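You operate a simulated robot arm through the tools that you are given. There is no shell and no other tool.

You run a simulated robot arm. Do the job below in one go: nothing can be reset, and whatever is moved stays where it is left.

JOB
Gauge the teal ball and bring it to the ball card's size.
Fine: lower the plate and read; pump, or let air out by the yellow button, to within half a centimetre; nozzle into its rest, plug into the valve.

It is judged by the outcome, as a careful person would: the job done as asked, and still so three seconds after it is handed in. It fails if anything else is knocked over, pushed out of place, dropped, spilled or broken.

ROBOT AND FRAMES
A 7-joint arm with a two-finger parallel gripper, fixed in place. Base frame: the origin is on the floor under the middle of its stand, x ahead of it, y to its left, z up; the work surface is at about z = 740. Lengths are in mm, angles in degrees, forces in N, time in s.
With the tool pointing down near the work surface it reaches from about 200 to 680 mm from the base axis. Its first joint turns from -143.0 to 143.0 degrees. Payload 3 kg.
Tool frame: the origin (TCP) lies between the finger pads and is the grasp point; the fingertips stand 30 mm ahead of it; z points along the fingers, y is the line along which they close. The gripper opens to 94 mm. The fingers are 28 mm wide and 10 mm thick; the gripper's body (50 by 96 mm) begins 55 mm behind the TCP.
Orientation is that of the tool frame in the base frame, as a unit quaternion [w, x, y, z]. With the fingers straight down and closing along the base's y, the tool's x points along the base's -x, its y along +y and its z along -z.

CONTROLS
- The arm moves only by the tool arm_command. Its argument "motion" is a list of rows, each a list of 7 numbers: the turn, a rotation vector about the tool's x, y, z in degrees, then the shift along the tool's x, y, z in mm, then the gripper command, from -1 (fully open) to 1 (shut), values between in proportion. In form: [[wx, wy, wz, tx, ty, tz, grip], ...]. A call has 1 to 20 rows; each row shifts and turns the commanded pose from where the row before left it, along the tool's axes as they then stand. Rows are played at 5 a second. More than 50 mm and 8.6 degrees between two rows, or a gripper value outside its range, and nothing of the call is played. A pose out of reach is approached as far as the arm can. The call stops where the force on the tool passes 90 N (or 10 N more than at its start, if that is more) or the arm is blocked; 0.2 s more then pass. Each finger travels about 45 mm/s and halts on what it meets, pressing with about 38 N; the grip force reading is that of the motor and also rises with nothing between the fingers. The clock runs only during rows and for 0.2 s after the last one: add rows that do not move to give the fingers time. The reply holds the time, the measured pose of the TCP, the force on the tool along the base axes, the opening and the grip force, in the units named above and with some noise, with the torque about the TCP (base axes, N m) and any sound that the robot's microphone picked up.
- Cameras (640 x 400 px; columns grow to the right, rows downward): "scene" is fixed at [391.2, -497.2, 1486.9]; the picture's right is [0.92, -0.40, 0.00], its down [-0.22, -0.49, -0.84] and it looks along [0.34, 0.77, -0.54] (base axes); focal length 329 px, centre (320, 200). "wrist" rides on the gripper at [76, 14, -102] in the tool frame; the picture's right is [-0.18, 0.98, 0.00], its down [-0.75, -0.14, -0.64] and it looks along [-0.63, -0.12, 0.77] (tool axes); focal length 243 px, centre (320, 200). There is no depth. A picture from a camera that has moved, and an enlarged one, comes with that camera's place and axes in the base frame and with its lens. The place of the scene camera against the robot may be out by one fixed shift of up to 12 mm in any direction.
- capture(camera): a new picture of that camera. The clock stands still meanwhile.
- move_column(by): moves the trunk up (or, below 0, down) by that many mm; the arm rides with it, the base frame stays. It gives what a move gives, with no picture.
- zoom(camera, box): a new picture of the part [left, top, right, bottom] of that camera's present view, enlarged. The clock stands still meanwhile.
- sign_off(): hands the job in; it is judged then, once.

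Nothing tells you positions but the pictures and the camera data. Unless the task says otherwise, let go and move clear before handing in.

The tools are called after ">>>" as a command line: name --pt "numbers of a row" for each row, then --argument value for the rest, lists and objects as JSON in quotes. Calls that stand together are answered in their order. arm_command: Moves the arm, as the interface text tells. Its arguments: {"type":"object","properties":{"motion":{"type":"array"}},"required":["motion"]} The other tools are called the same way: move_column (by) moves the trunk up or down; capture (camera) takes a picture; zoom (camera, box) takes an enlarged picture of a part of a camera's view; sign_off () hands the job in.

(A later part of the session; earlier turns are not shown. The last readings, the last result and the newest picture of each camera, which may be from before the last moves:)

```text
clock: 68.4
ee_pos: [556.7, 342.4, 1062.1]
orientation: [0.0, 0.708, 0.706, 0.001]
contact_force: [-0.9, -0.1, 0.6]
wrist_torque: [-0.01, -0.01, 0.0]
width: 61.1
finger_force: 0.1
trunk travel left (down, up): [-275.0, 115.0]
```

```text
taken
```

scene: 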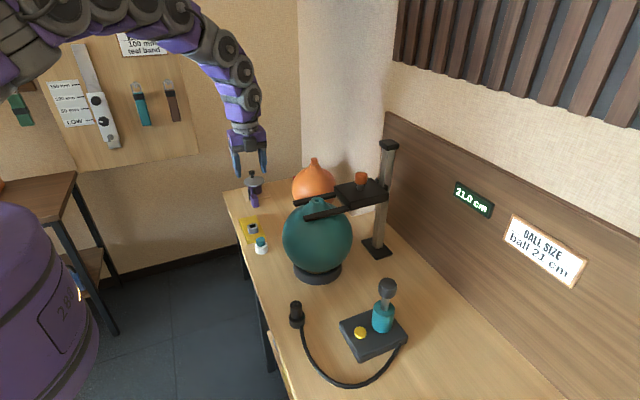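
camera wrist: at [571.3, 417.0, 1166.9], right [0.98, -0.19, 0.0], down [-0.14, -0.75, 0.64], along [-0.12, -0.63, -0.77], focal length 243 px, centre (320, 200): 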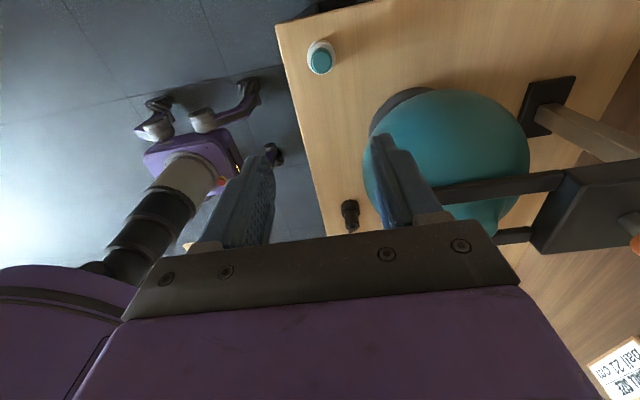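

>>> zoom --camera "wrist" --box '[280, 10, 380, 110]'

>>> zoom --camera "scene" --box '[230, 200, 300, 270]'

>>> zoom --camera "scene" --box '[280, 170, 380, 270]'

```text
4.00 times, centred on (330, 60) of wrist
camera zoom: at [571.3, 417.0, 1166.9], right [0.98, -0.19, 0.0], down [-0.14, -0.75, 0.64], along [-0.12, -0.63, -0.77], focal length 970 px, centre (280, 760)
```

zoom: 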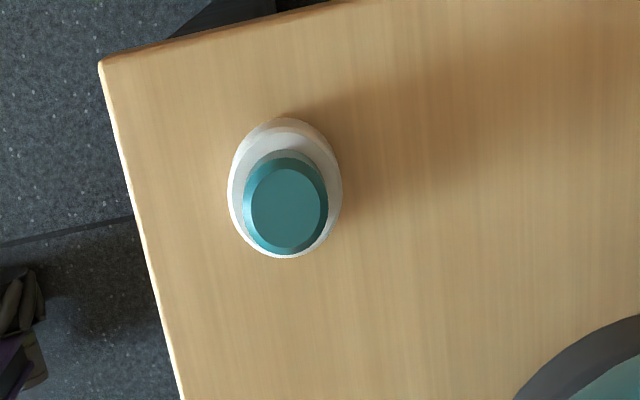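

```text
5.71 times, centred on (265, 235) of scene
camera zoom: at [391.2, -497.2, 1486.9], right [0.92, -0.4, 0.0], down [-0.22, -0.49, -0.84], along [0.34, 0.77, -0.54], focal length 1878 px, centre (634, 0)
```

zoom: 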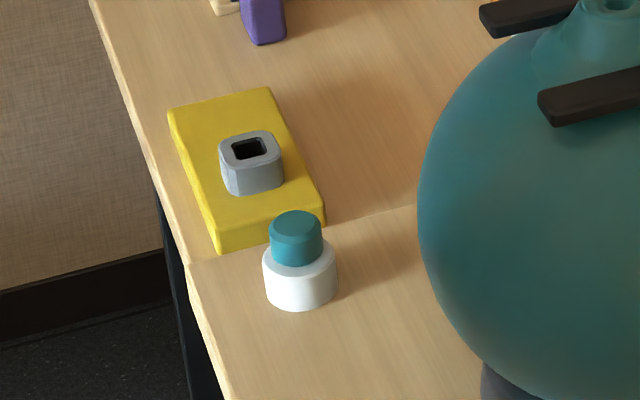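

```text
4.00 times, centred on (330, 220) of scene
camera zoom: at [391.2, -497.2, 1486.9], right [0.92, -0.4, 0.0], down [-0.22, -0.49, -0.84], along [0.34, 0.77, -0.54], focal length 1314 px, centre (280, 120)
```

zoom: 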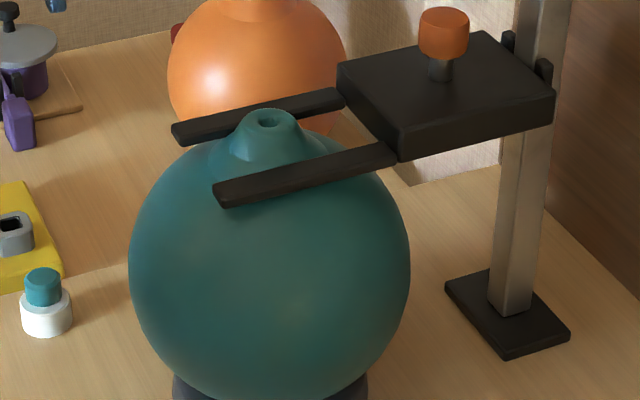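

The plug's teal cap is about 30 mm across, standing in the white cup at about (561, 348). I'll move over it and descend to a check height.

>>> arm_command --pt "0 0 0 6 4.3 20 -0.3" --pt "0 0 0 0 0 30 -0.3" --pt "0 0 0 0 0 30 -0.3" --pt "0 0 0 0 0 30 -0.3" --pt "0 0 0 0 0 30 -0.3" --pt "0 0 0 0 0 30 -0.3" --pt "0 0 0 0 0 20 -0.3" --pt "0 0 0 0 0 0 -0.3"

>>> zoom --camera "wrist" --box '[240, 65, 400, 245]'

>>> zoom --camera "scene" --box '[230, 200, 300, 270]'

```text
clock: 70.2
ee_pos: [560.4, 348.1, 873.6]
orientation: [0.001, 0.707, 0.707, 0.001]
contact_force: [0.8, -0.5, 0.0]
wrist_torque: [0.01, 0.03, -0.03]
width: 61.1
finger_force: 0.0
trunk travel left (down, up): [-275.0, 115.0]
```

```text
2.22 times, centred on (320, 155) of wrist
camera zoom: at [575.1, 422.3, 976.7], right [0.98, -0.18, 0.0], down [-0.14, -0.75, 0.64], along [-0.12, -0.63, -0.77], focal length 539 px, centre (320, 300)
```

zoom: 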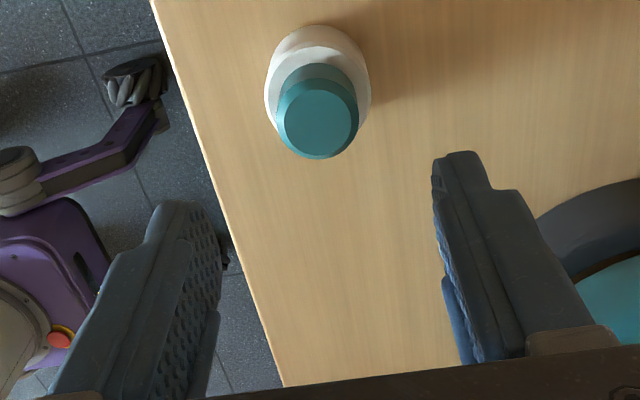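

```text
5.71 times, centred on (265, 235) of scene
camera zoom: at [391.2, -497.2, 1486.9], right [0.92, -0.4, 0.0], down [-0.22, -0.49, -0.84], along [0.34, 0.77, -0.54], focal length 1878 px, centre (634, 0)
```

zoom: 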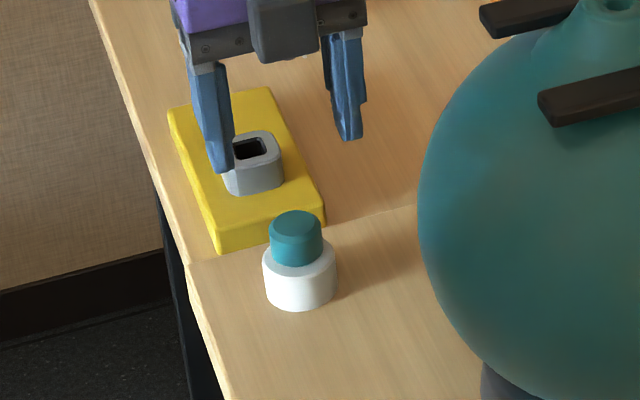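

>>> arm_command --pt "0 0 0 -1 -0.7 20 -0.3" --pt "0 0 0 0 0 20 -0.3" --pt "0 0 0 0 0 18 -0.3" --pt "0 0 0 0 0 0 -0.3"

>>> zoom --camera "wrist" --box '[240, 65, 400, 245]'

>>> zoom --camera "scene" --box '[230, 200, 300, 270]'

```text
clock: 71.2
ee_pos: [560.2, 346.4, 815.1]
orientation: [0.0, 0.707, 0.707, 0.0]
contact_force: [-0.3, 0.4, -0.3]
wrist_torque: [0.03, -0.02, 0.03]
width: 61.1
finger_force: 0.1
trunk travel left (down, up): [-275.0, 115.0]
```

```text
2.22 times, centred on (320, 155) of wrist
camera zoom: at [574.7, 421.4, 918.8], right [0.98, -0.18, 0.0], down [-0.14, -0.75, 0.64], along [-0.12, -0.63, -0.77], focal length 539 px, centre (320, 300)
```

zoom: 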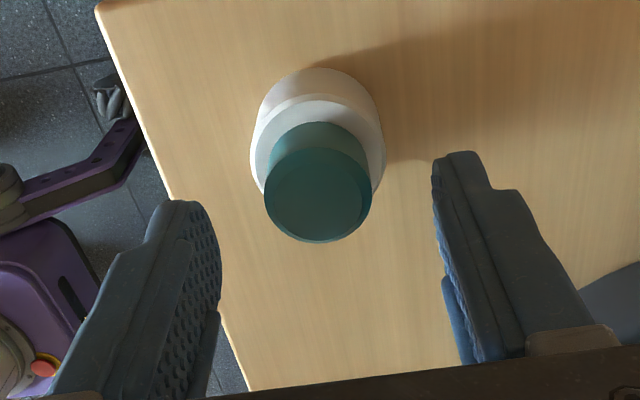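

```text
5.71 times, centred on (265, 235) of scene
camera zoom: at [391.2, -497.2, 1486.9], right [0.92, -0.4, 0.0], down [-0.22, -0.49, -0.84], along [0.34, 0.77, -0.54], focal length 1878 px, centre (634, 0)
```

zoom: 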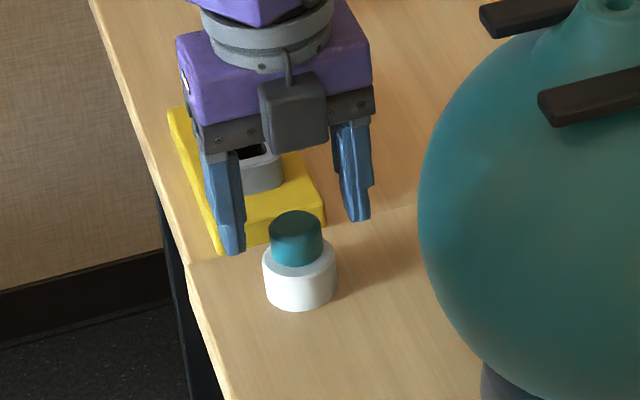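

>>> zoom --camera "scene" --box '[245, 215, 285, 255]'

>>> zoom --camera "wrist" --box '[290, 90, 350, 180]'

```text
10.00 times, centred on (265, 235) of scene
camera zoom: at [391.2, -497.2, 1486.9], right [0.92, -0.4, 0.0], down [-0.22, -0.49, -0.84], along [0.34, 0.77, -0.54], focal length 3286 px, centre (870, -150)
```

zoom: 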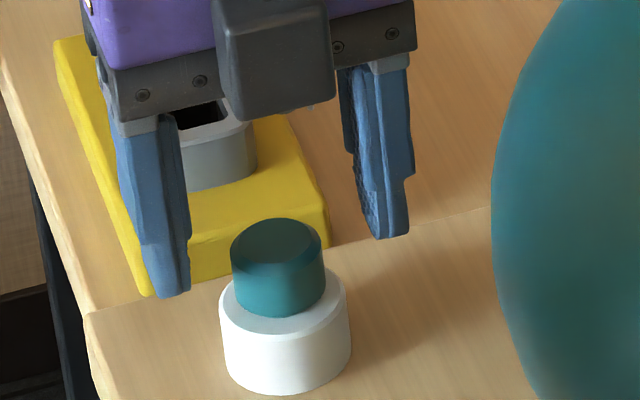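

```text
4.44 times, centred on (320, 135) of wrist
camera zoom: at [574.7, 421.4, 918.8], right [0.98, -0.18, 0.0], down [-0.14, -0.75, 0.64], along [-0.12, -0.63, -0.77], focal length 1078 px, centre (320, 489)
```

zoom: 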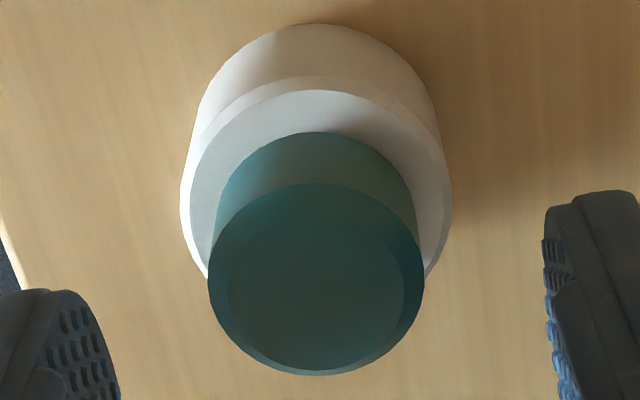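

The cap top is at about z 782 and the cup rim near 763, with the cap about 2 mm further in +y. I'll descend so the fingertips stop just above the cup rim, then close on the cap.

>>> arm_command --pt "0 0 0 2.4 0.5 0 -0.3" --pt "0 0 0 0 0 7 -0.3" --pt "0 0 0 0 0 7 -0.3" --pt "0 0 0 0 0 5 -0.3" --pt "0 0 0 0 0 0 -0.3"

>>> zoom --camera "scene" --box '[245, 215, 285, 255]'

>>> zoom --camera "wrist" --box '[240, 65, 400, 245]'

```text
clock: 72.4
ee_pos: [560.7, 349.4, 794.8]
orientation: [0.0, 0.707, 0.707, 0.0]
contact_force: [0.2, 0.6, -0.2]
wrist_torque: [0.02, 0.03, 0.0]
width: 61.1
finger_force: 0.0
trunk travel left (down, up): [-275.0, 115.0]
```

```text
10.00 times, centred on (265, 235) of scene
camera zoom: at [391.2, -497.2, 1486.9], right [0.92, -0.4, 0.0], down [-0.22, -0.49, -0.84], along [0.34, 0.77, -0.54], focal length 3286 px, centre (870, -150)
```

zoom: 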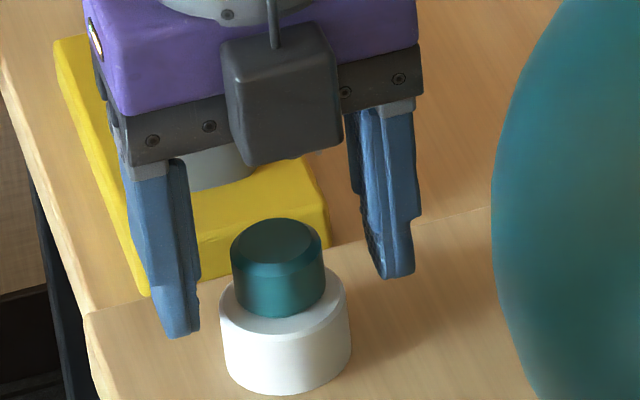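

```text
2.22 times, centred on (320, 155) of wrist
camera zoom: at [576.2, 424.3, 898.9], right [0.98, -0.18, 0.0], down [-0.14, -0.75, 0.64], along [-0.12, -0.63, -0.77], focal length 539 px, centre (320, 300)
```

zoom: 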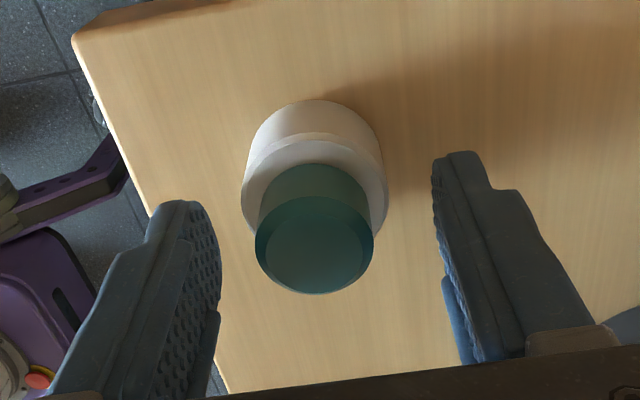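

The cap is centred in both views within about a millimetre. I'll close gradually.

>>> arm_command --pt "0 0 0 0 0 0 0.1" --pt "0 0 0 0 0 0 0.25" --pt "0 0 0 0 0 0 0.3" --pt "0 0 0 0 0 0 0.33" --pt "0 0 0 0 0 0 0.36" --pt "0 0 0 0 0 0 1" --pt "0 0 0 0 0 0 1" --pt "0 0 0 0 0 0 1" --pt "0 0 0 0 0 0 1"

>>> zoom --camera "scene" --box '[245, 215, 285, 255]'

```text
clock: 74.4
ee_pos: [561.7, 348.4, 794.9]
orientation: [0.0, 0.707, 0.707, 0.001]
contact_force: [-0.1, -0.3, -0.2]
wrist_torque: [0.03, 0.02, 0.05]
width: 26.2
finger_force: 38.6
trunk travel left (down, up): [-275.0, 115.0]
```

```text
10.00 times, centred on (265, 235) of scene
camera zoom: at [391.2, -497.2, 1486.9], right [0.92, -0.4, 0.0], down [-0.22, -0.49, -0.84], along [0.34, 0.77, -0.54], focal length 3286 px, centre (870, -150)
```

zoom: 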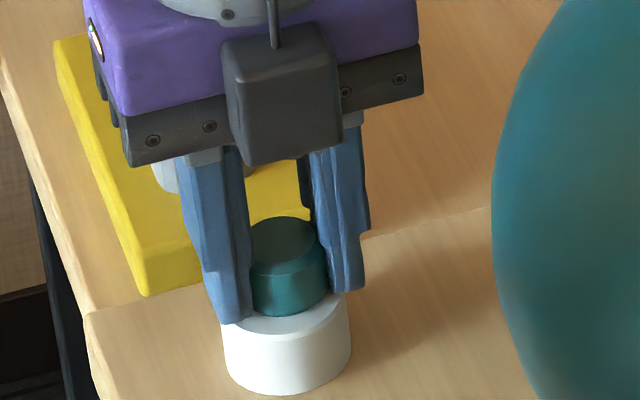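

The cap is held (26.2 mm) and the cup hasn't moved. I'll lift slowly and confirm only the plug comes up.

>>> arm_command --pt "0 0 0 0 0 -4 1" --pt "0 0 0 0 0 -5 1" --pt "0 0 0 0 0 -8 1" --pt "0 0 0 0 0 -10 1" --pt "0 0 0 0 0 -15 1" --pt "0 0 0 0 0 0 1"

>>> zoom --camera "scene" --box '[240, 200, 290, 260]'

>>> zoom --camera "wrist" --box '[240, 65, 400, 245]'

```text
clock: 75.8
ee_pos: [561.0, 348.9, 837.1]
orientation: [0.0, 0.707, 0.707, 0.001]
contact_force: [0.0, 0.3, -1.0]
wrist_torque: [-0.02, -0.04, 0.0]
width: 26.1
finger_force: 37.7
trunk travel left (down, up): [-275.0, 115.0]
```

```text
6.67 times, centred on (265, 230) of scene
camera zoom: at [391.2, -497.2, 1486.9], right [0.92, -0.4, 0.0], down [-0.22, -0.49, -0.84], along [0.34, 0.77, -0.54], focal length 2191 px, centre (687, 0)
```

zoom: 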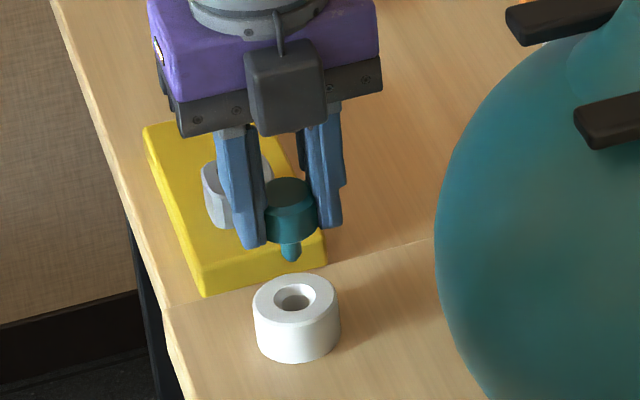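

```text
2.22 times, centred on (320, 155) of wrist
camera zoom: at [576.3, 424.2, 941.0], right [0.98, -0.18, 0.0], down [-0.14, -0.75, 0.64], along [-0.12, -0.63, -0.77], focal length 539 px, centre (320, 300)
```

zoom: 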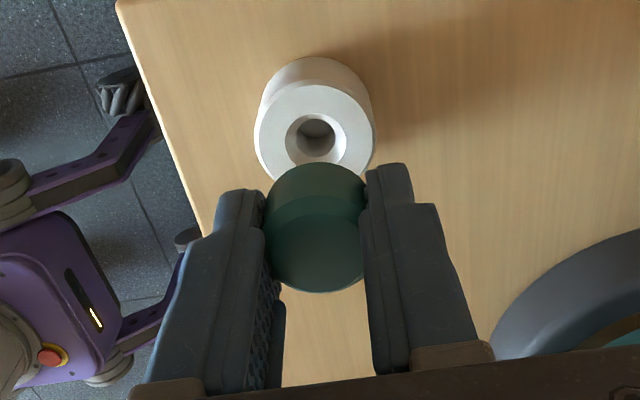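

Only the plug came up, with its short stem below. I'll raise it and carry it over the ball's valve near (700, 200).

>>> arm_command --pt "0 0 0 0 0 -25 1" --pt "0 0 0 0 0 -35 1" --pt "0 0 0 0 0 -35 1" --pt "0 0 0 0 0 -35 1" --pt "0 0 0 0 0 -35 1" --pt "0 0 0 0 0 -35 1" --pt "0 0 0 0 0 -35 1" --pt "0 0 0 0 0 -18 1" --pt "0 0 0 -20 18 0 1" --pt "0 0 0 -25 23 0 1" --pt "0 0 0 -25 23 0 1" --pt "0 0 0 -25 23 0 1" --pt "0 0 0 -25 23 0 1" --pt "0 0 0 -20 20 0 1" --pt "0 0 0 -9 9 0 1" --pt "0 0 0 0 0 0 1"

>>> capture --camera "wrist"

>>> zoom --camera "wrist" --box '[260, 60, 380, 220]'

>>> zoom --camera "scene" --box '[280, 130, 360, 230]'

>>> zoom --camera "scene" --box '[440, 170, 520, 230]'

```text
clock: 79.2
ee_pos: [698.8, 198.2, 1090.9]
orientation: [0.001, 0.707, 0.707, 0.0]
contact_force: [-0.8, 0.4, -0.2]
wrist_torque: [0.03, 0.01, 0.0]
width: 26.0
finger_force: 37.7
trunk travel left (down, up): [-275.0, 115.0]
```

```text
taken
camera wrist: at [714.0, 273.7, 1194.7], right [0.98, -0.18, 0.0], down [-0.14, -0.75, 0.64], along [-0.12, -0.63, -0.77], focal length 243 px, centre (320, 200)
```

wrist: 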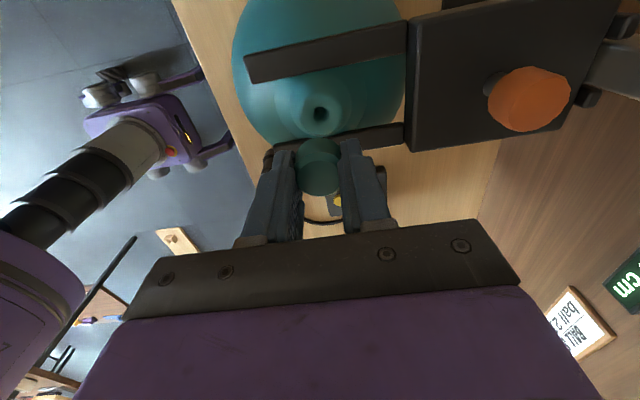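

```text
2.50 times, centred on (320, 140) of wrist
camera zoom: at [714.0, 273.7, 1194.7], right [0.98, -0.18, 0.0], down [-0.14, -0.75, 0.64], along [-0.12, -0.63, -0.77], focal length 606 px, centre (320, 350)
```

zoom: 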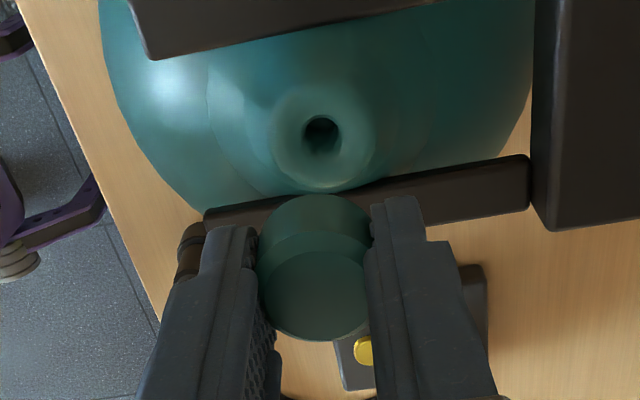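

```text
4.00 times, centred on (320, 180) of scene
camera zoom: at [391.2, -497.2, 1486.9], right [0.92, -0.4, 0.0], down [-0.22, -0.49, -0.84], along [0.34, 0.77, -0.54], focal length 1314 px, centre (320, 280)
```

zoom: 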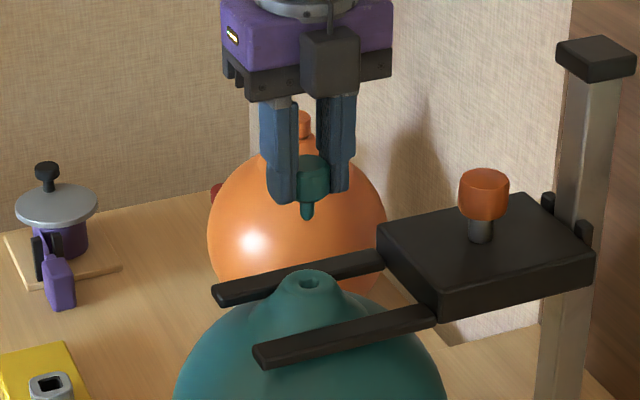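

```text
6.67 times, centred on (480, 200) of scene
camera zoom: at [391.2, -497.2, 1486.9], right [0.92, -0.4, 0.0], down [-0.22, -0.49, -0.84], along [0.34, 0.77, -0.54], focal length 2191 px, centre (-747, 200)
```

zoom: 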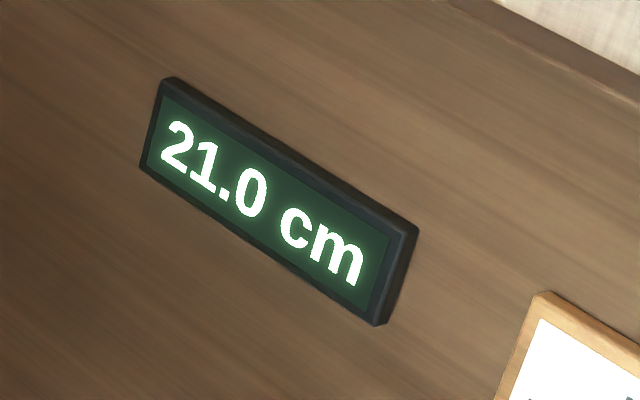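

The reading is still 21.0. The valve hole is clear and about 13 mm wide. I'll shift a few mm to line the stem up and lower to just above the hole.

>>> arm_command --pt "0 0 0 4.5 1.6 0 1" --pt "0 0 0 0 0 14 1" --pt "0 0 0 0 0 13 1" --pt "0 0 0 0 0 10 1" --pt "0 0 0 0 0 0 1"

>>> zoom --camera "wrist" --box '[280, 100, 360, 220]'

>>> zoom --camera "scene" --box '[295, 175, 345, 225]'

```text
clock: 80.4
ee_pos: [699.4, 205.0, 1053.5]
orientation: [0.0, 0.707, 0.707, 0.0]
contact_force: [-0.6, -0.4, -0.1]
wrist_torque: [-0.01, 0.0, -0.01]
width: 26.3
finger_force: 38.1
trunk travel left (down, up): [-275.0, 115.0]
```

```text
3.33 times, centred on (320, 160) of wrist
camera zoom: at [715.1, 279.0, 1157.8], right [0.98, -0.18, 0.0], down [-0.14, -0.75, 0.64], along [-0.12, -0.63, -0.77], focal length 809 px, centre (320, 333)
```

zoom: 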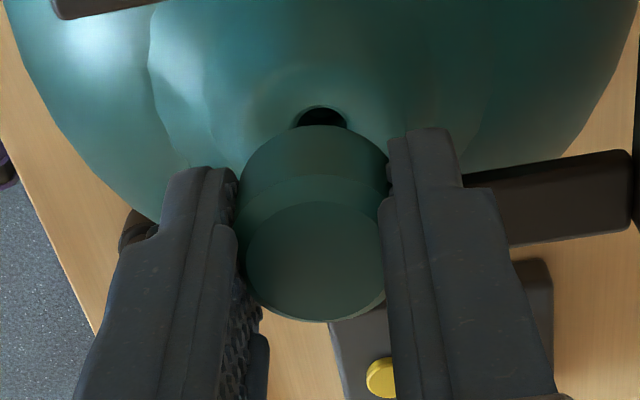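

```text
8.00 times, centred on (320, 200) of scene
camera zoom: at [391.2, -497.2, 1486.9], right [0.92, -0.4, 0.0], down [-0.22, -0.49, -0.84], along [0.34, 0.77, -0.54], focal length 2629 px, centre (320, 200)
```

zoom: 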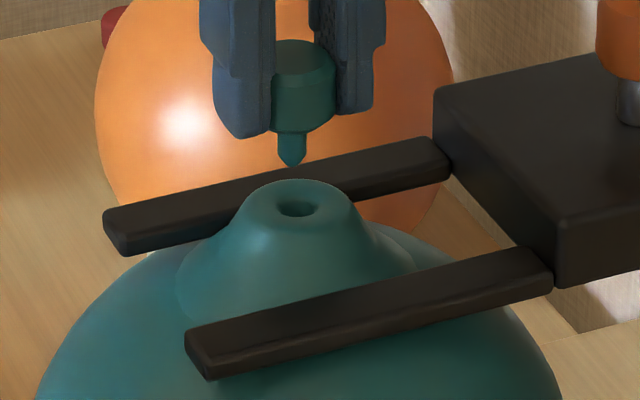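

The scene view shows the stem about 1.7 mm left of the hole. Combining both views, the plug sits about 3 mm to +y of the hole, so I'll correct that and lower a little.

>>> arm_command --pt "0 0 0 -3.3 0.4 0 1" --pt "0 0 0 0 0 4 1" --pt "0 0 0 0 0 4 1" --pt "0 0 0 0 0 0 1"

>>> zoom --camera "wrist" --box '[280, 100, 360, 220]'

>>> zoom --camera "scene" --box '[300, 180, 330, 210]'

```text
clock: 81.4
ee_pos: [702.0, 200.5, 1046.9]
orientation: [0.0, 0.707, 0.708, 0.001]
contact_force: [0.1, 0.5, -0.4]
wrist_torque: [0.0, 0.01, 0.02]
width: 25.8
finger_force: 37.6
trunk travel left (down, up): [-275.0, 115.0]
```

```text
3.33 times, centred on (320, 160) of wrist
camera zoom: at [716.3, 276.0, 1149.2], right [0.98, -0.18, 0.0], down [-0.14, -0.75, 0.64], along [-0.12, -0.63, -0.77], focal length 809 px, centre (320, 333)
```

zoom: 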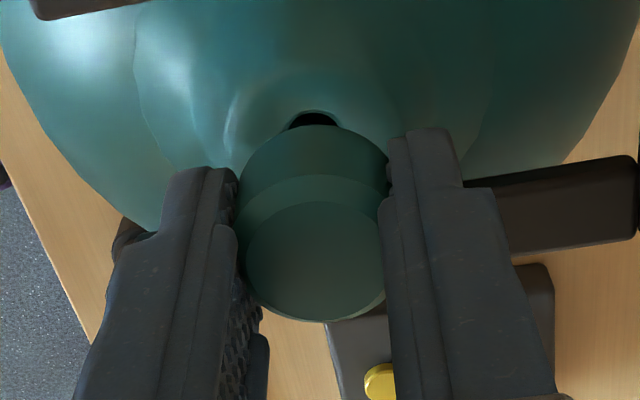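

```text
13.33 times, centred on (315, 195) of scene
camera zoom: at [391.2, -497.2, 1486.9], right [0.92, -0.4, 0.0], down [-0.22, -0.49, -0.84], along [0.34, 0.77, -0.54], focal length 4382 px, centre (387, 267)
```

zoom: 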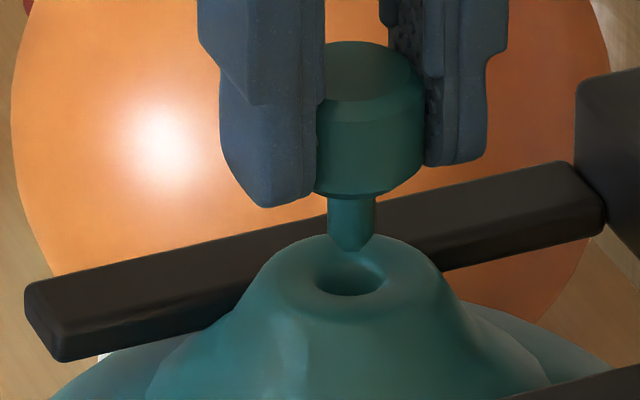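

The stem is lined up with the hole to within about half a millimetre in both views. I'll lower it in.

>>> arm_command --pt "0 0 0 -0.2 -0.4 3 1" --pt "0 0 0 0 0 3 1" --pt "0 0 0 0 0 3 1" --pt "0 0 0 0 0 0 1"

>>> zoom --camera "scene" --box '[300, 180, 330, 210]'

```text
clock: 82.4
ee_pos: [701.6, 200.5, 1037.3]
orientation: [0.0, 0.708, 0.707, 0.0]
contact_force: [-0.3, -0.7, 1.1]
wrist_torque: [-0.07, -0.01, 0.0]
width: 25.9
finger_force: 38.1
trunk travel left (down, up): [-275.0, 115.0]
```

```text
13.33 times, centred on (315, 195) of scene
camera zoom: at [391.2, -497.2, 1486.9], right [0.92, -0.4, 0.0], down [-0.22, -0.49, -0.84], along [0.34, 0.77, -0.54], focal length 4382 px, centre (387, 267)
```

zoom: 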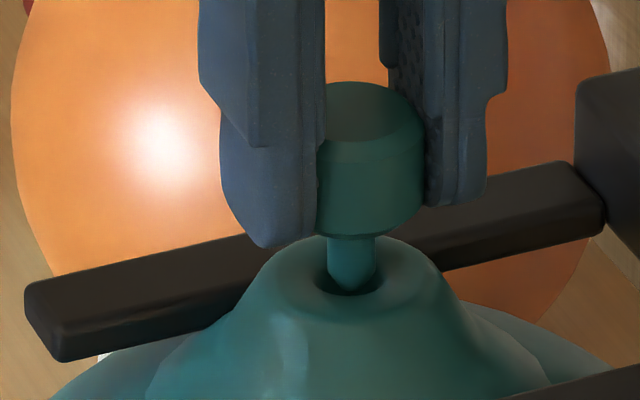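

The stem is entering the hole cleanly. I'll go deeper in small steps, watching for the fingertips touching the neck.

>>> arm_command --pt "0 0 0 0 0 2 1" --pt "0 0 0 0 0 2 1" --pt "0 0 0 0 0 2 1" --pt "0 0 0 0 0 0 1"

>>> zoom --camera "scene" --box '[300, 180, 330, 210]'

```text
clock: 83.4
ee_pos: [701.3, 199.8, 1030.3]
orientation: [-0.001, 0.708, 0.706, 0.001]
contact_force: [-2.4, -4.7, 1.9]
wrist_torque: [-0.18, 0.07, 0.01]
width: 26.3
finger_force: 38.2
trunk travel left (down, up): [-275.0, 115.0]
```

```text
13.33 times, centred on (315, 195) of scene
camera zoom: at [391.2, -497.2, 1486.9], right [0.92, -0.4, 0.0], down [-0.22, -0.49, -0.84], along [0.34, 0.77, -0.54], focal length 4382 px, centre (387, 267)
```

zoom: 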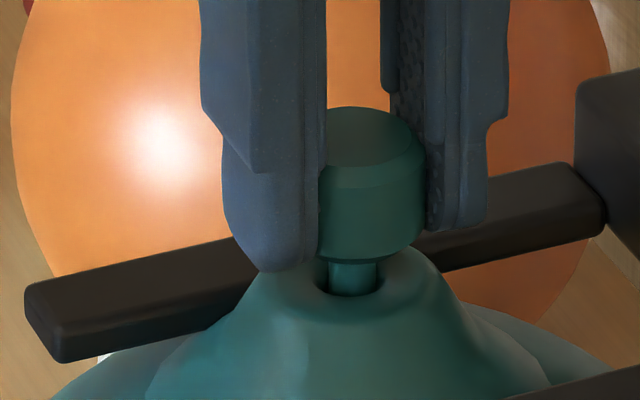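

The stem is well into the hole, with a slight side force toward -y and -x. I'll follow that with a 1 mm correction and go a bit deeper.

>>> arm_command --pt "0 0 0 -0.9 -0.5 0 1" --pt "0 0 0 0 0 2 1" --pt "0 0 0 0 0 2 1" --pt "0 0 0 0 0 0 1"

>>> zoom --camera "scene" --box '[300, 180, 330, 210]'

>>> zoom --camera "wrist" --box '[280, 100, 360, 220]'

```text
clock: 84.4
ee_pos: [700.6, 199.7, 1027.2]
orientation: [-0.001, 0.707, 0.708, 0.001]
contact_force: [-0.3, -2.0, 0.5]
wrist_torque: [-0.06, -0.03, 0.01]
width: 26.0
finger_force: 38.0
trunk travel left (down, up): [-275.0, 115.0]
```

```text
13.33 times, centred on (315, 195) of scene
camera zoom: at [391.2, -497.2, 1486.9], right [0.92, -0.4, 0.0], down [-0.22, -0.49, -0.84], along [0.34, 0.77, -0.54], focal length 4382 px, centre (387, 267)
```

zoom: 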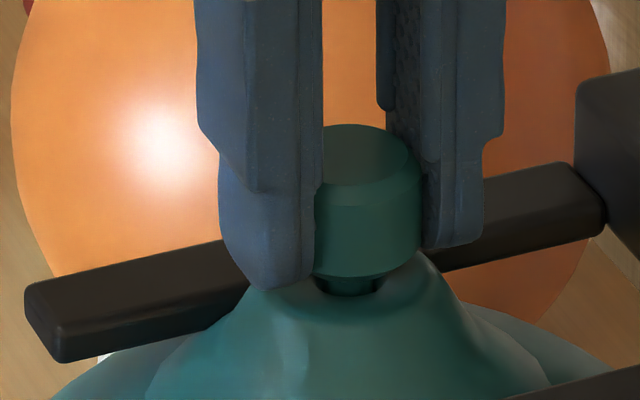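

```text
3.33 times, centred on (320, 160) of wrist
camera zoom: at [715.3, 274.8, 1130.4], right [0.98, -0.18, 0.0], down [-0.14, -0.75, 0.64], along [-0.12, -0.63, -0.77], focal length 809 px, centre (320, 333)
```

zoom: 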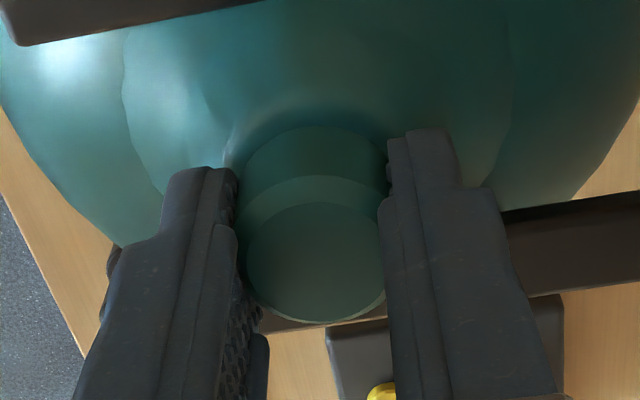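

Side forces have dropped. I'll continue gently until it seats.

>>> arm_command --pt "0 0 0 -0.4 0 1.5 1" --pt "0 0 0 0 0 1.5 1" --pt "0 0 0 0 0 1 1" --pt "0 0 0 0 0 0 1"

>>> zoom --camera "scene" --box '[300, 180, 330, 210]'

```text
clock: 85.4
ee_pos: [700.8, 198.9, 1024.6]
orientation: [0.0, 0.707, 0.707, 0.0]
contact_force: [0.4, 0.6, -0.2]
wrist_torque: [-0.02, 0.04, 0.02]
width: 25.9
finger_force: 37.8
trunk travel left (down, up): [-275.0, 115.0]
```

```text
13.33 times, centred on (315, 195) of scene
camera zoom: at [391.2, -497.2, 1486.9], right [0.92, -0.4, 0.0], down [-0.22, -0.49, -0.84], along [0.34, 0.77, -0.54], focal length 4382 px, centre (387, 267)
```

zoom: 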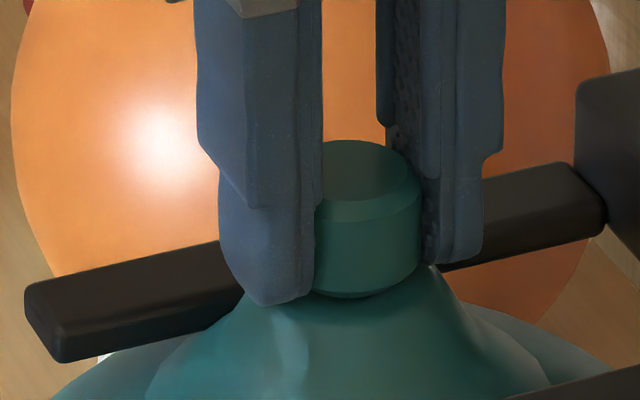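

Nearly seated with no resistance yet; I'll go on in 1 mm steps.

>>> arm_command --pt "0 0 0 0 0 1 1" --pt "0 0 0 0 0 1 1" --pt "0 0 0 0 0 1 1" --pt "0 0 0 0 0 0 1"

>>> zoom --camera "scene" --box '[300, 180, 330, 210]'

```text
clock: 86.4
ee_pos: [700.4, 199.5, 1021.2]
orientation: [0.001, 0.707, 0.707, 0.001]
contact_force: [1.2, 0.2, 21.1]
wrist_torque: [-0.01, 0.0, 0.0]
width: 26.2
finger_force: 37.8
trunk travel left (down, up): [-275.0, 115.0]
```

```text
13.33 times, centred on (315, 195) of scene
camera zoom: at [391.2, -497.2, 1486.9], right [0.92, -0.4, 0.0], down [-0.22, -0.49, -0.84], along [0.34, 0.77, -0.54], focal length 4382 px, centre (387, 267)
```

zoom: 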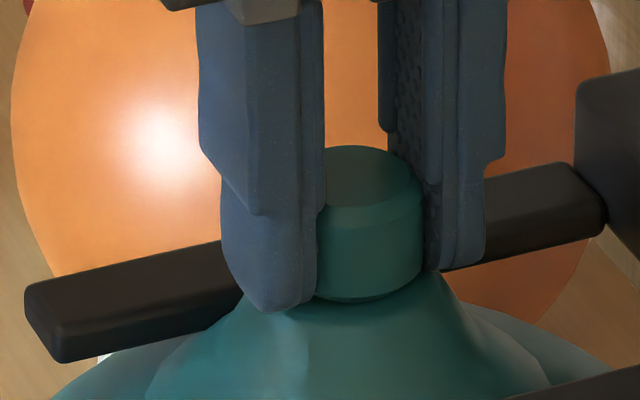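

Contact at 21 N, so the cap is down on the valve. I'll release to about 60 mm and check how it sits.

>>> arm_command --pt "0 0 0 0 0 -0.5 1" --pt "0 0 0 0 0 0 0.3" --pt "0 0 0 0 0 0 0.0" --pt "0 0 0 0 0 0 -0.3" --pt "0 0 0 0 0 0 -0.3" --pt "0 0 0 0 0 0 -0.3" --pt "0 0 0 0 0 -15 -0.3" --pt "0 0 0 0 0 -20 -0.3" --pt "0 0 0 0 0 -15 -0.3" --pt "0 0 0 0 0 0 -0.3"

>>> zoom --camera "scene" --box '[300, 180, 330, 210]'

>>> zoom --camera "wrist" --box '[260, 60, 380, 220]'

>>> zoom --camera "scene" --box '[440, 170, 520, 230]'

```text
clock: 88.6
ee_pos: [700.2, 199.2, 1070.8]
orientation: [0.0, 0.707, 0.707, 0.0]
contact_force: [-0.1, 0.8, -0.9]
wrist_torque: [-0.02, 0.0, -0.01]
width: 61.1
finger_force: 0.0
trunk travel left (down, up): [-275.0, 115.0]
```

```text
13.33 times, centred on (315, 195) of scene
camera zoom: at [391.2, -497.2, 1486.9], right [0.92, -0.4, 0.0], down [-0.22, -0.49, -0.84], along [0.34, 0.77, -0.54], focal length 4382 px, centre (387, 267)
```

zoom: 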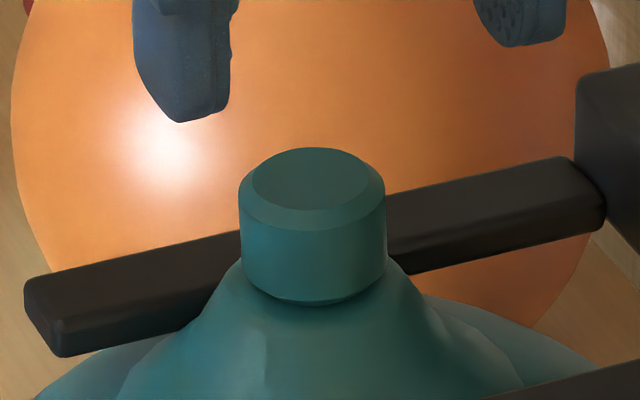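

```text
2.50 times, centred on (320, 140) of wrist
camera zoom: at [715.4, 274.6, 1174.4], right [0.98, -0.18, 0.0], down [-0.14, -0.75, 0.64], along [-0.12, -0.63, -0.77], focal length 606 px, centre (320, 350)
```

zoom: 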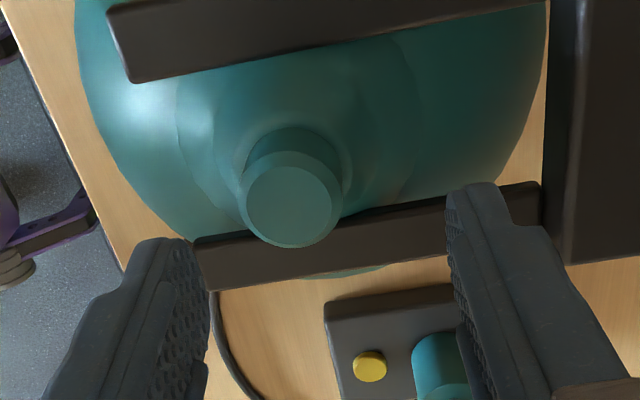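

```text
6.67 times, centred on (480, 200) of scene
camera zoom: at [391.2, -497.2, 1486.9], right [0.92, -0.4, 0.0], down [-0.22, -0.49, -0.84], along [0.34, 0.77, -0.54], focal length 2191 px, centre (-747, 200)
```

zoom: 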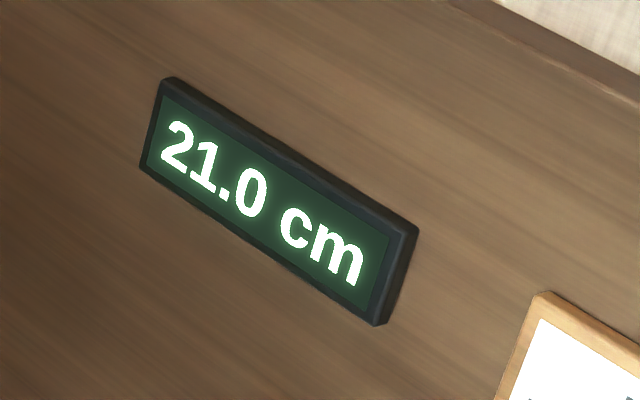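

After release the plug, and perhaps the ball, shows about 7–8 mm toward -x compared with before. I need to see whether the ball moved in its seat or just tilted.

>>> zoom --camera "scene" --box '[280, 170, 380, 270]'

>>> capture --camera "scene"

>>> capture --camera "wrist"

>>> zoom --camera "scene" --box '[280, 230, 360, 290]'

```text
4.00 times, centred on (330, 220) of scene
camera zoom: at [391.2, -497.2, 1486.9], right [0.92, -0.4, 0.0], down [-0.22, -0.49, -0.84], along [0.34, 0.77, -0.54], focal length 1314 px, centre (280, 120)
```

zoom: 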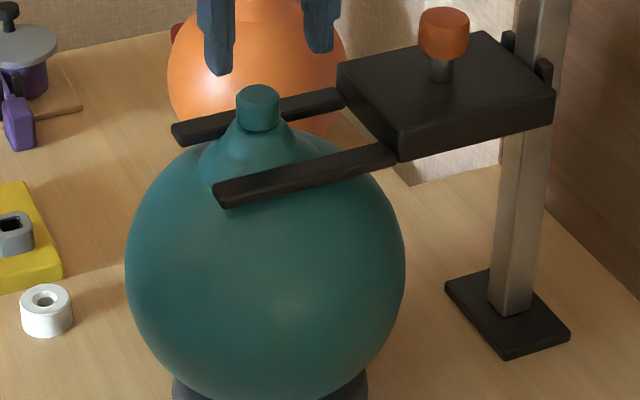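

```text
taken
```

scene: 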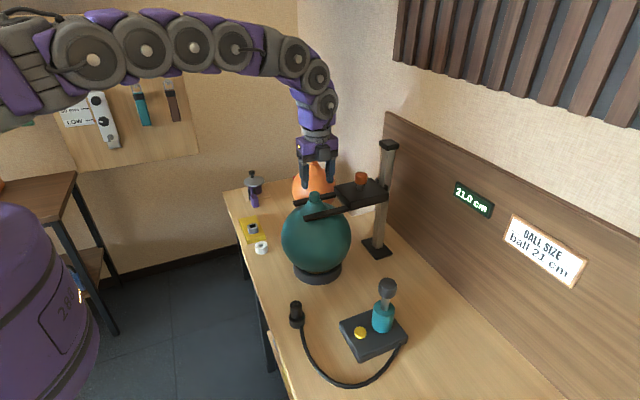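

```text
taken
camera wrist: at [715.4, 274.6, 1174.4], right [0.98, -0.18, 0.0], down [-0.14, -0.75, 0.64], along [-0.12, -0.63, -0.77], focal length 243 px, centre (320, 200)
```

wrist: 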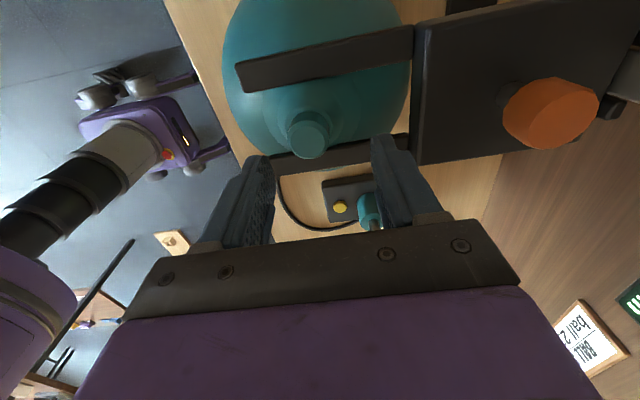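

```text
6.67 times, centred on (320, 260) of scene
camera zoom: at [391.2, -497.2, 1486.9], right [0.92, -0.4, 0.0], down [-0.22, -0.49, -0.84], along [0.34, 0.77, -0.54], focal length 2191 px, centre (320, -200)
```

zoom: 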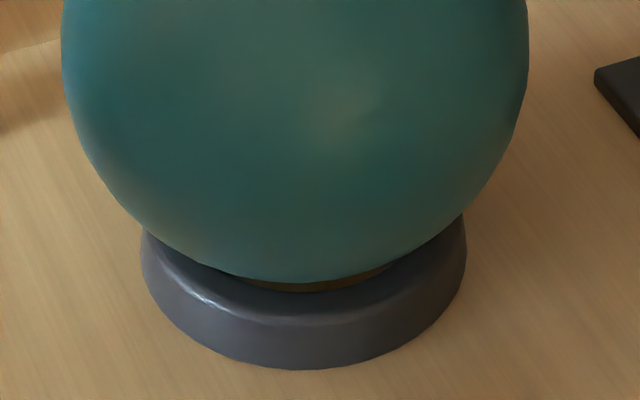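

The ball has tilted a few degrees toward -x in its seat and shifted only 2–3 mm, with the plug in the neck. I'll check whether that's stable by letting time pass with the arm clear.

>>> arm_command --pt "0 0 0 0 0 -10 -0.3" --pt "0 0 0 0 0 -20 -0.3" --pt "0 0 0 0 0 -20 -0.3" --pt "0 0 0 0 0 0 -0.3" --pt "0 0 0 0 0 0 -0.3" --pt "0 0 0 0 0 0 -0.3" --pt "0 0 0 0 0 0 -0.3" --pt "0 0 0 0 0 0 -0.3" --pt "0 0 0 0 0 0 -0.3"

>>> zoom --camera "scene" --box '[280, 170, 380, 270]'

>>> zoom --camera "scene" --box '[300, 180, 330, 210]'

>>> zoom --camera "wrist" --box '[200, 0, 440, 200]'

```text
clock: 90.6
ee_pos: [700.5, 200.4, 1120.4]
orientation: [0.0, 0.706, 0.708, 0.0]
contact_force: [-0.1, 0.2, 0.2]
wrist_torque: [-0.01, 0.0, 0.02]
width: 61.2
finger_force: 0.1
trunk travel left (down, up): [-275.0, 115.0]
```

```text
4.00 times, centred on (330, 220) of scene
camera zoom: at [391.2, -497.2, 1486.9], right [0.92, -0.4, 0.0], down [-0.22, -0.49, -0.84], along [0.34, 0.77, -0.54], focal length 1314 px, centre (280, 120)
```

zoom: 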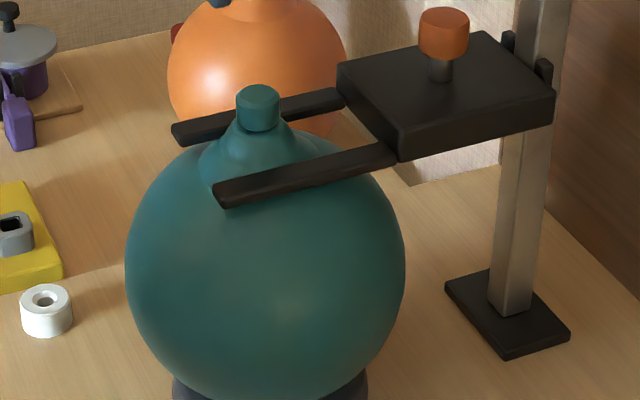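

```text
13.33 times, centred on (315, 195) of scene
camera zoom: at [391.2, -497.2, 1486.9], right [0.92, -0.4, 0.0], down [-0.22, -0.49, -0.84], along [0.34, 0.77, -0.54], focal length 4382 px, centre (387, 267)
```

zoom: 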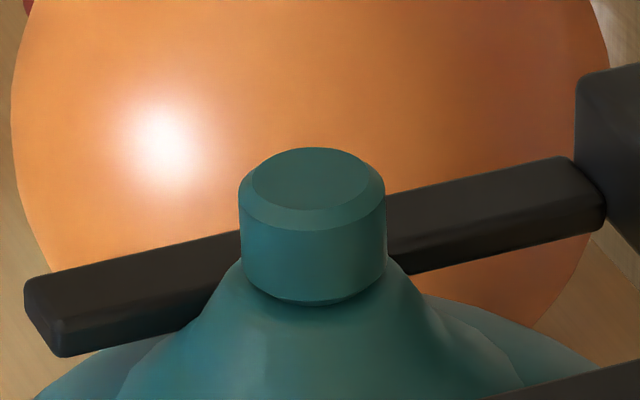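

```text
2.00 times, centred on (320, 100) of wrist
camera zoom: at [715.7, 274.7, 1224.5], right [0.98, -0.18, 0.0], down [-0.14, -0.75, 0.64], along [-0.12, -0.63, -0.77], focal length 485 px, centre (320, 400)
```

zoom: 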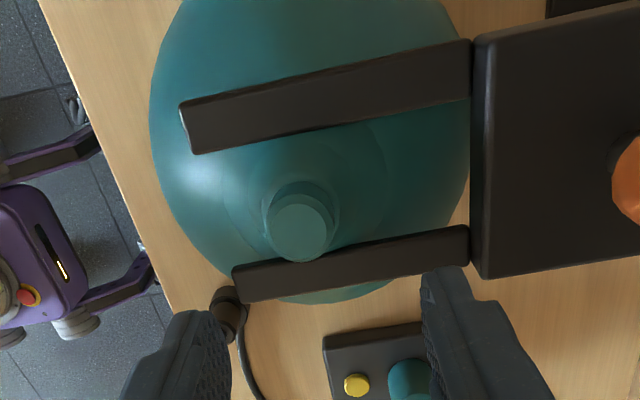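

It's stable: nothing has moved in two seconds. I'd like a low side view of the cap on the neck to judge whether the plug is fully home, so I'll back away, square the wrist and look horizontally.

>>> arm_command --pt "0 0 0 0 -25 0 -0.3" --pt "0 0 0 0 -35 0 -0.3" --pt "0 0 0 0 -35 0 -0.3" --pt "0 0 0 0 -35 0 -0.3" --pt "0 0 0 0 -35 0 -0.3" --pt "0 0 -8.2 0 0 0 -0.3" --pt "0 0 -8.2 0 0 0 -0.3" --pt "0 0 -8.2 0 0 0 -0.3" --pt "0 0 -8.2 0 0 0 -0.3" --pt "0 0 -8.2 0 0 0 -0.3" --pt "0 0 -8.2 0 0 0 -0.3" --pt "0 0 -8.2 0 0 0 -0.3" --pt "0 0 -8.2 0 0 0 -0.3" --pt "0 0 -8.2 0 0 0 -0.3" --pt "0 0 -8.2 0 0 0 -0.3" --pt "0 0 -8.0 0 0 0 -0.3" --pt "0 0 0 0 0 0 -0.3"

>>> arm_command --pt "0 -8 0 0 0 0 -1" --pt "0 -8 0 0 0 0 -1" --pt "0 -8 0 0 0 0 -1" --pt "0 -8 0 0 0 0 -1" --pt "0 -8 0 0 0 0 -1" --pt "0 0 0 12.9 0 15.3 -1" --pt "0 0 0 12.9 0 15.3 -1" --pt "0 0 0 12.9 0 15.3 -1" --pt "0 0 0 12.9 0 15.3 -1" --pt "0 0 0 12.9 0 15.3 -1" --pt "0 0 0 0 0 0 -1"

>>> capture --camera "wrist"

```text
clock: 94.2
ee_pos: [535.7, 199.0, 1120.3]
orientation: [-0.001, 0.0, 1.0, 0.0]
contact_force: [0.1, 0.3, 0.2]
wrist_torque: [-0.02, 0.01, 0.0]
width: 61.1
finger_force: 0.1
trunk travel left (down, up): [-275.0, 115.0]
```

```text
clock: 96.6
ee_pos: [535.7, 199.8, 1021.4]
orientation: [0.342, 0.0, 0.94, 0.0]
contact_force: [-0.5, -0.1, 0.4]
wrist_torque: [0.0, 0.02, 0.03]
width: 93.9
finger_force: 0.0
trunk travel left (down, up): [-275.0, 115.0]
```

```text
taken
camera wrist: at [412.1, 212.9, 1051.2], right [0.14, 0.98, 0.12], down [0.16, -0.14, 0.98], along [0.98, -0.12, -0.18], focal length 243 px, centre (320, 200)
```

wrist: 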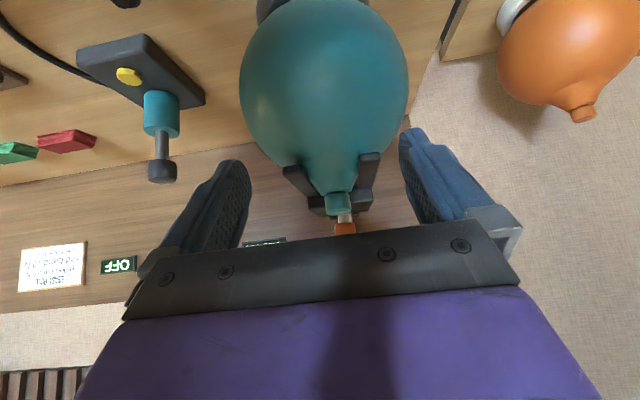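

>>> zoom --camera "wrist" --box '[300, 150, 380, 230]'

>>> zoom --camera "wrist" --box '[220, 0, 430, 230]'

>>> zoom --camera "wrist" --box '[540, 70, 620, 140]'

>>> zoom --camera "scene" --box '[280, 170, 380, 270]'

```text
5.00 times, centred on (340, 190) of wrist
camera zoom: at [412.1, 212.9, 1051.2], right [0.14, 0.98, 0.12], down [0.16, -0.14, 0.98], along [0.98, -0.12, -0.18], focal length 1213 px, centre (220, 250)
```

zoom: 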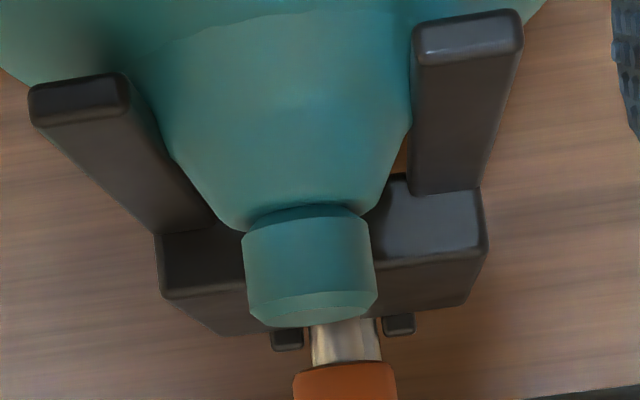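

```text
1.74 times, centred on (325, 115) of wrist
camera zoom: at [412.1, 212.9, 1051.2], right [0.14, 0.98, 0.12], down [0.16, -0.14, 0.98], along [0.98, -0.12, -0.18], focal length 422 px, centre (311, 348)
```

zoom: 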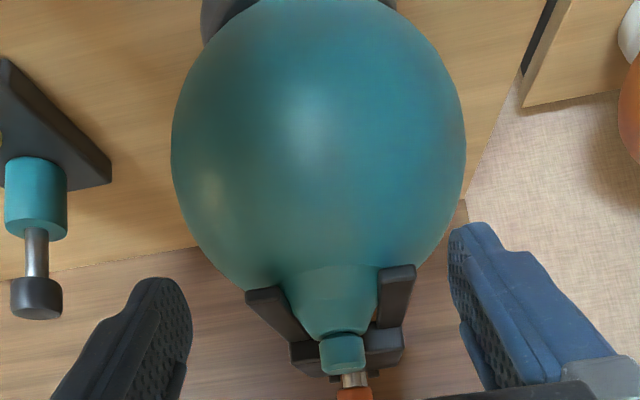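

```text
5.71 times, centred on (580, 105) of wrist
camera zoom: at [412.1, 212.9, 1051.2], right [0.14, 0.98, 0.12], down [0.16, -0.14, 0.98], along [0.98, -0.12, -0.18], focal length 1386 px, centre (-1166, 743)
```

zoom: 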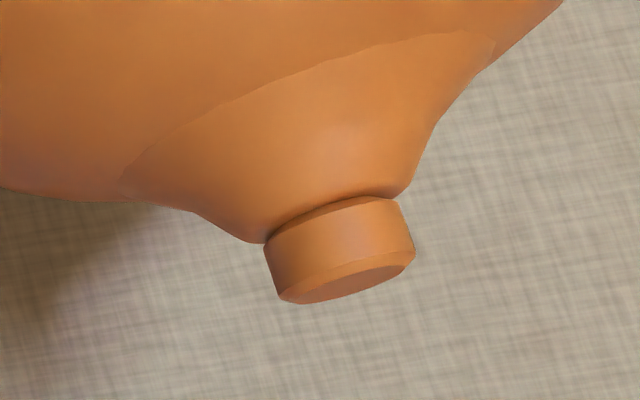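

```text
4.00 times, centred on (330, 220) of scene
camera zoom: at [391.2, -497.2, 1486.9], right [0.92, -0.4, 0.0], down [-0.22, -0.49, -0.84], along [0.34, 0.77, -0.54], focal length 1314 px, centre (280, 120)
```

zoom: 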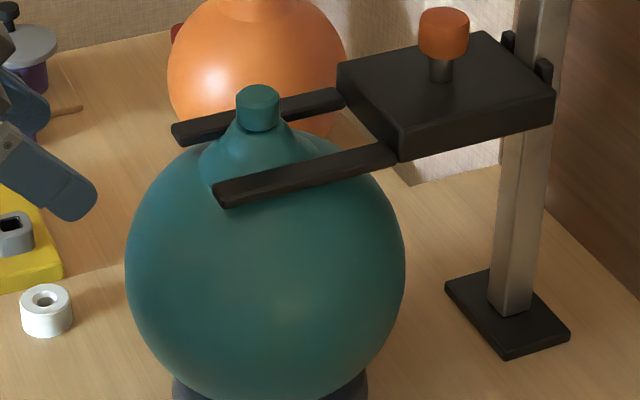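

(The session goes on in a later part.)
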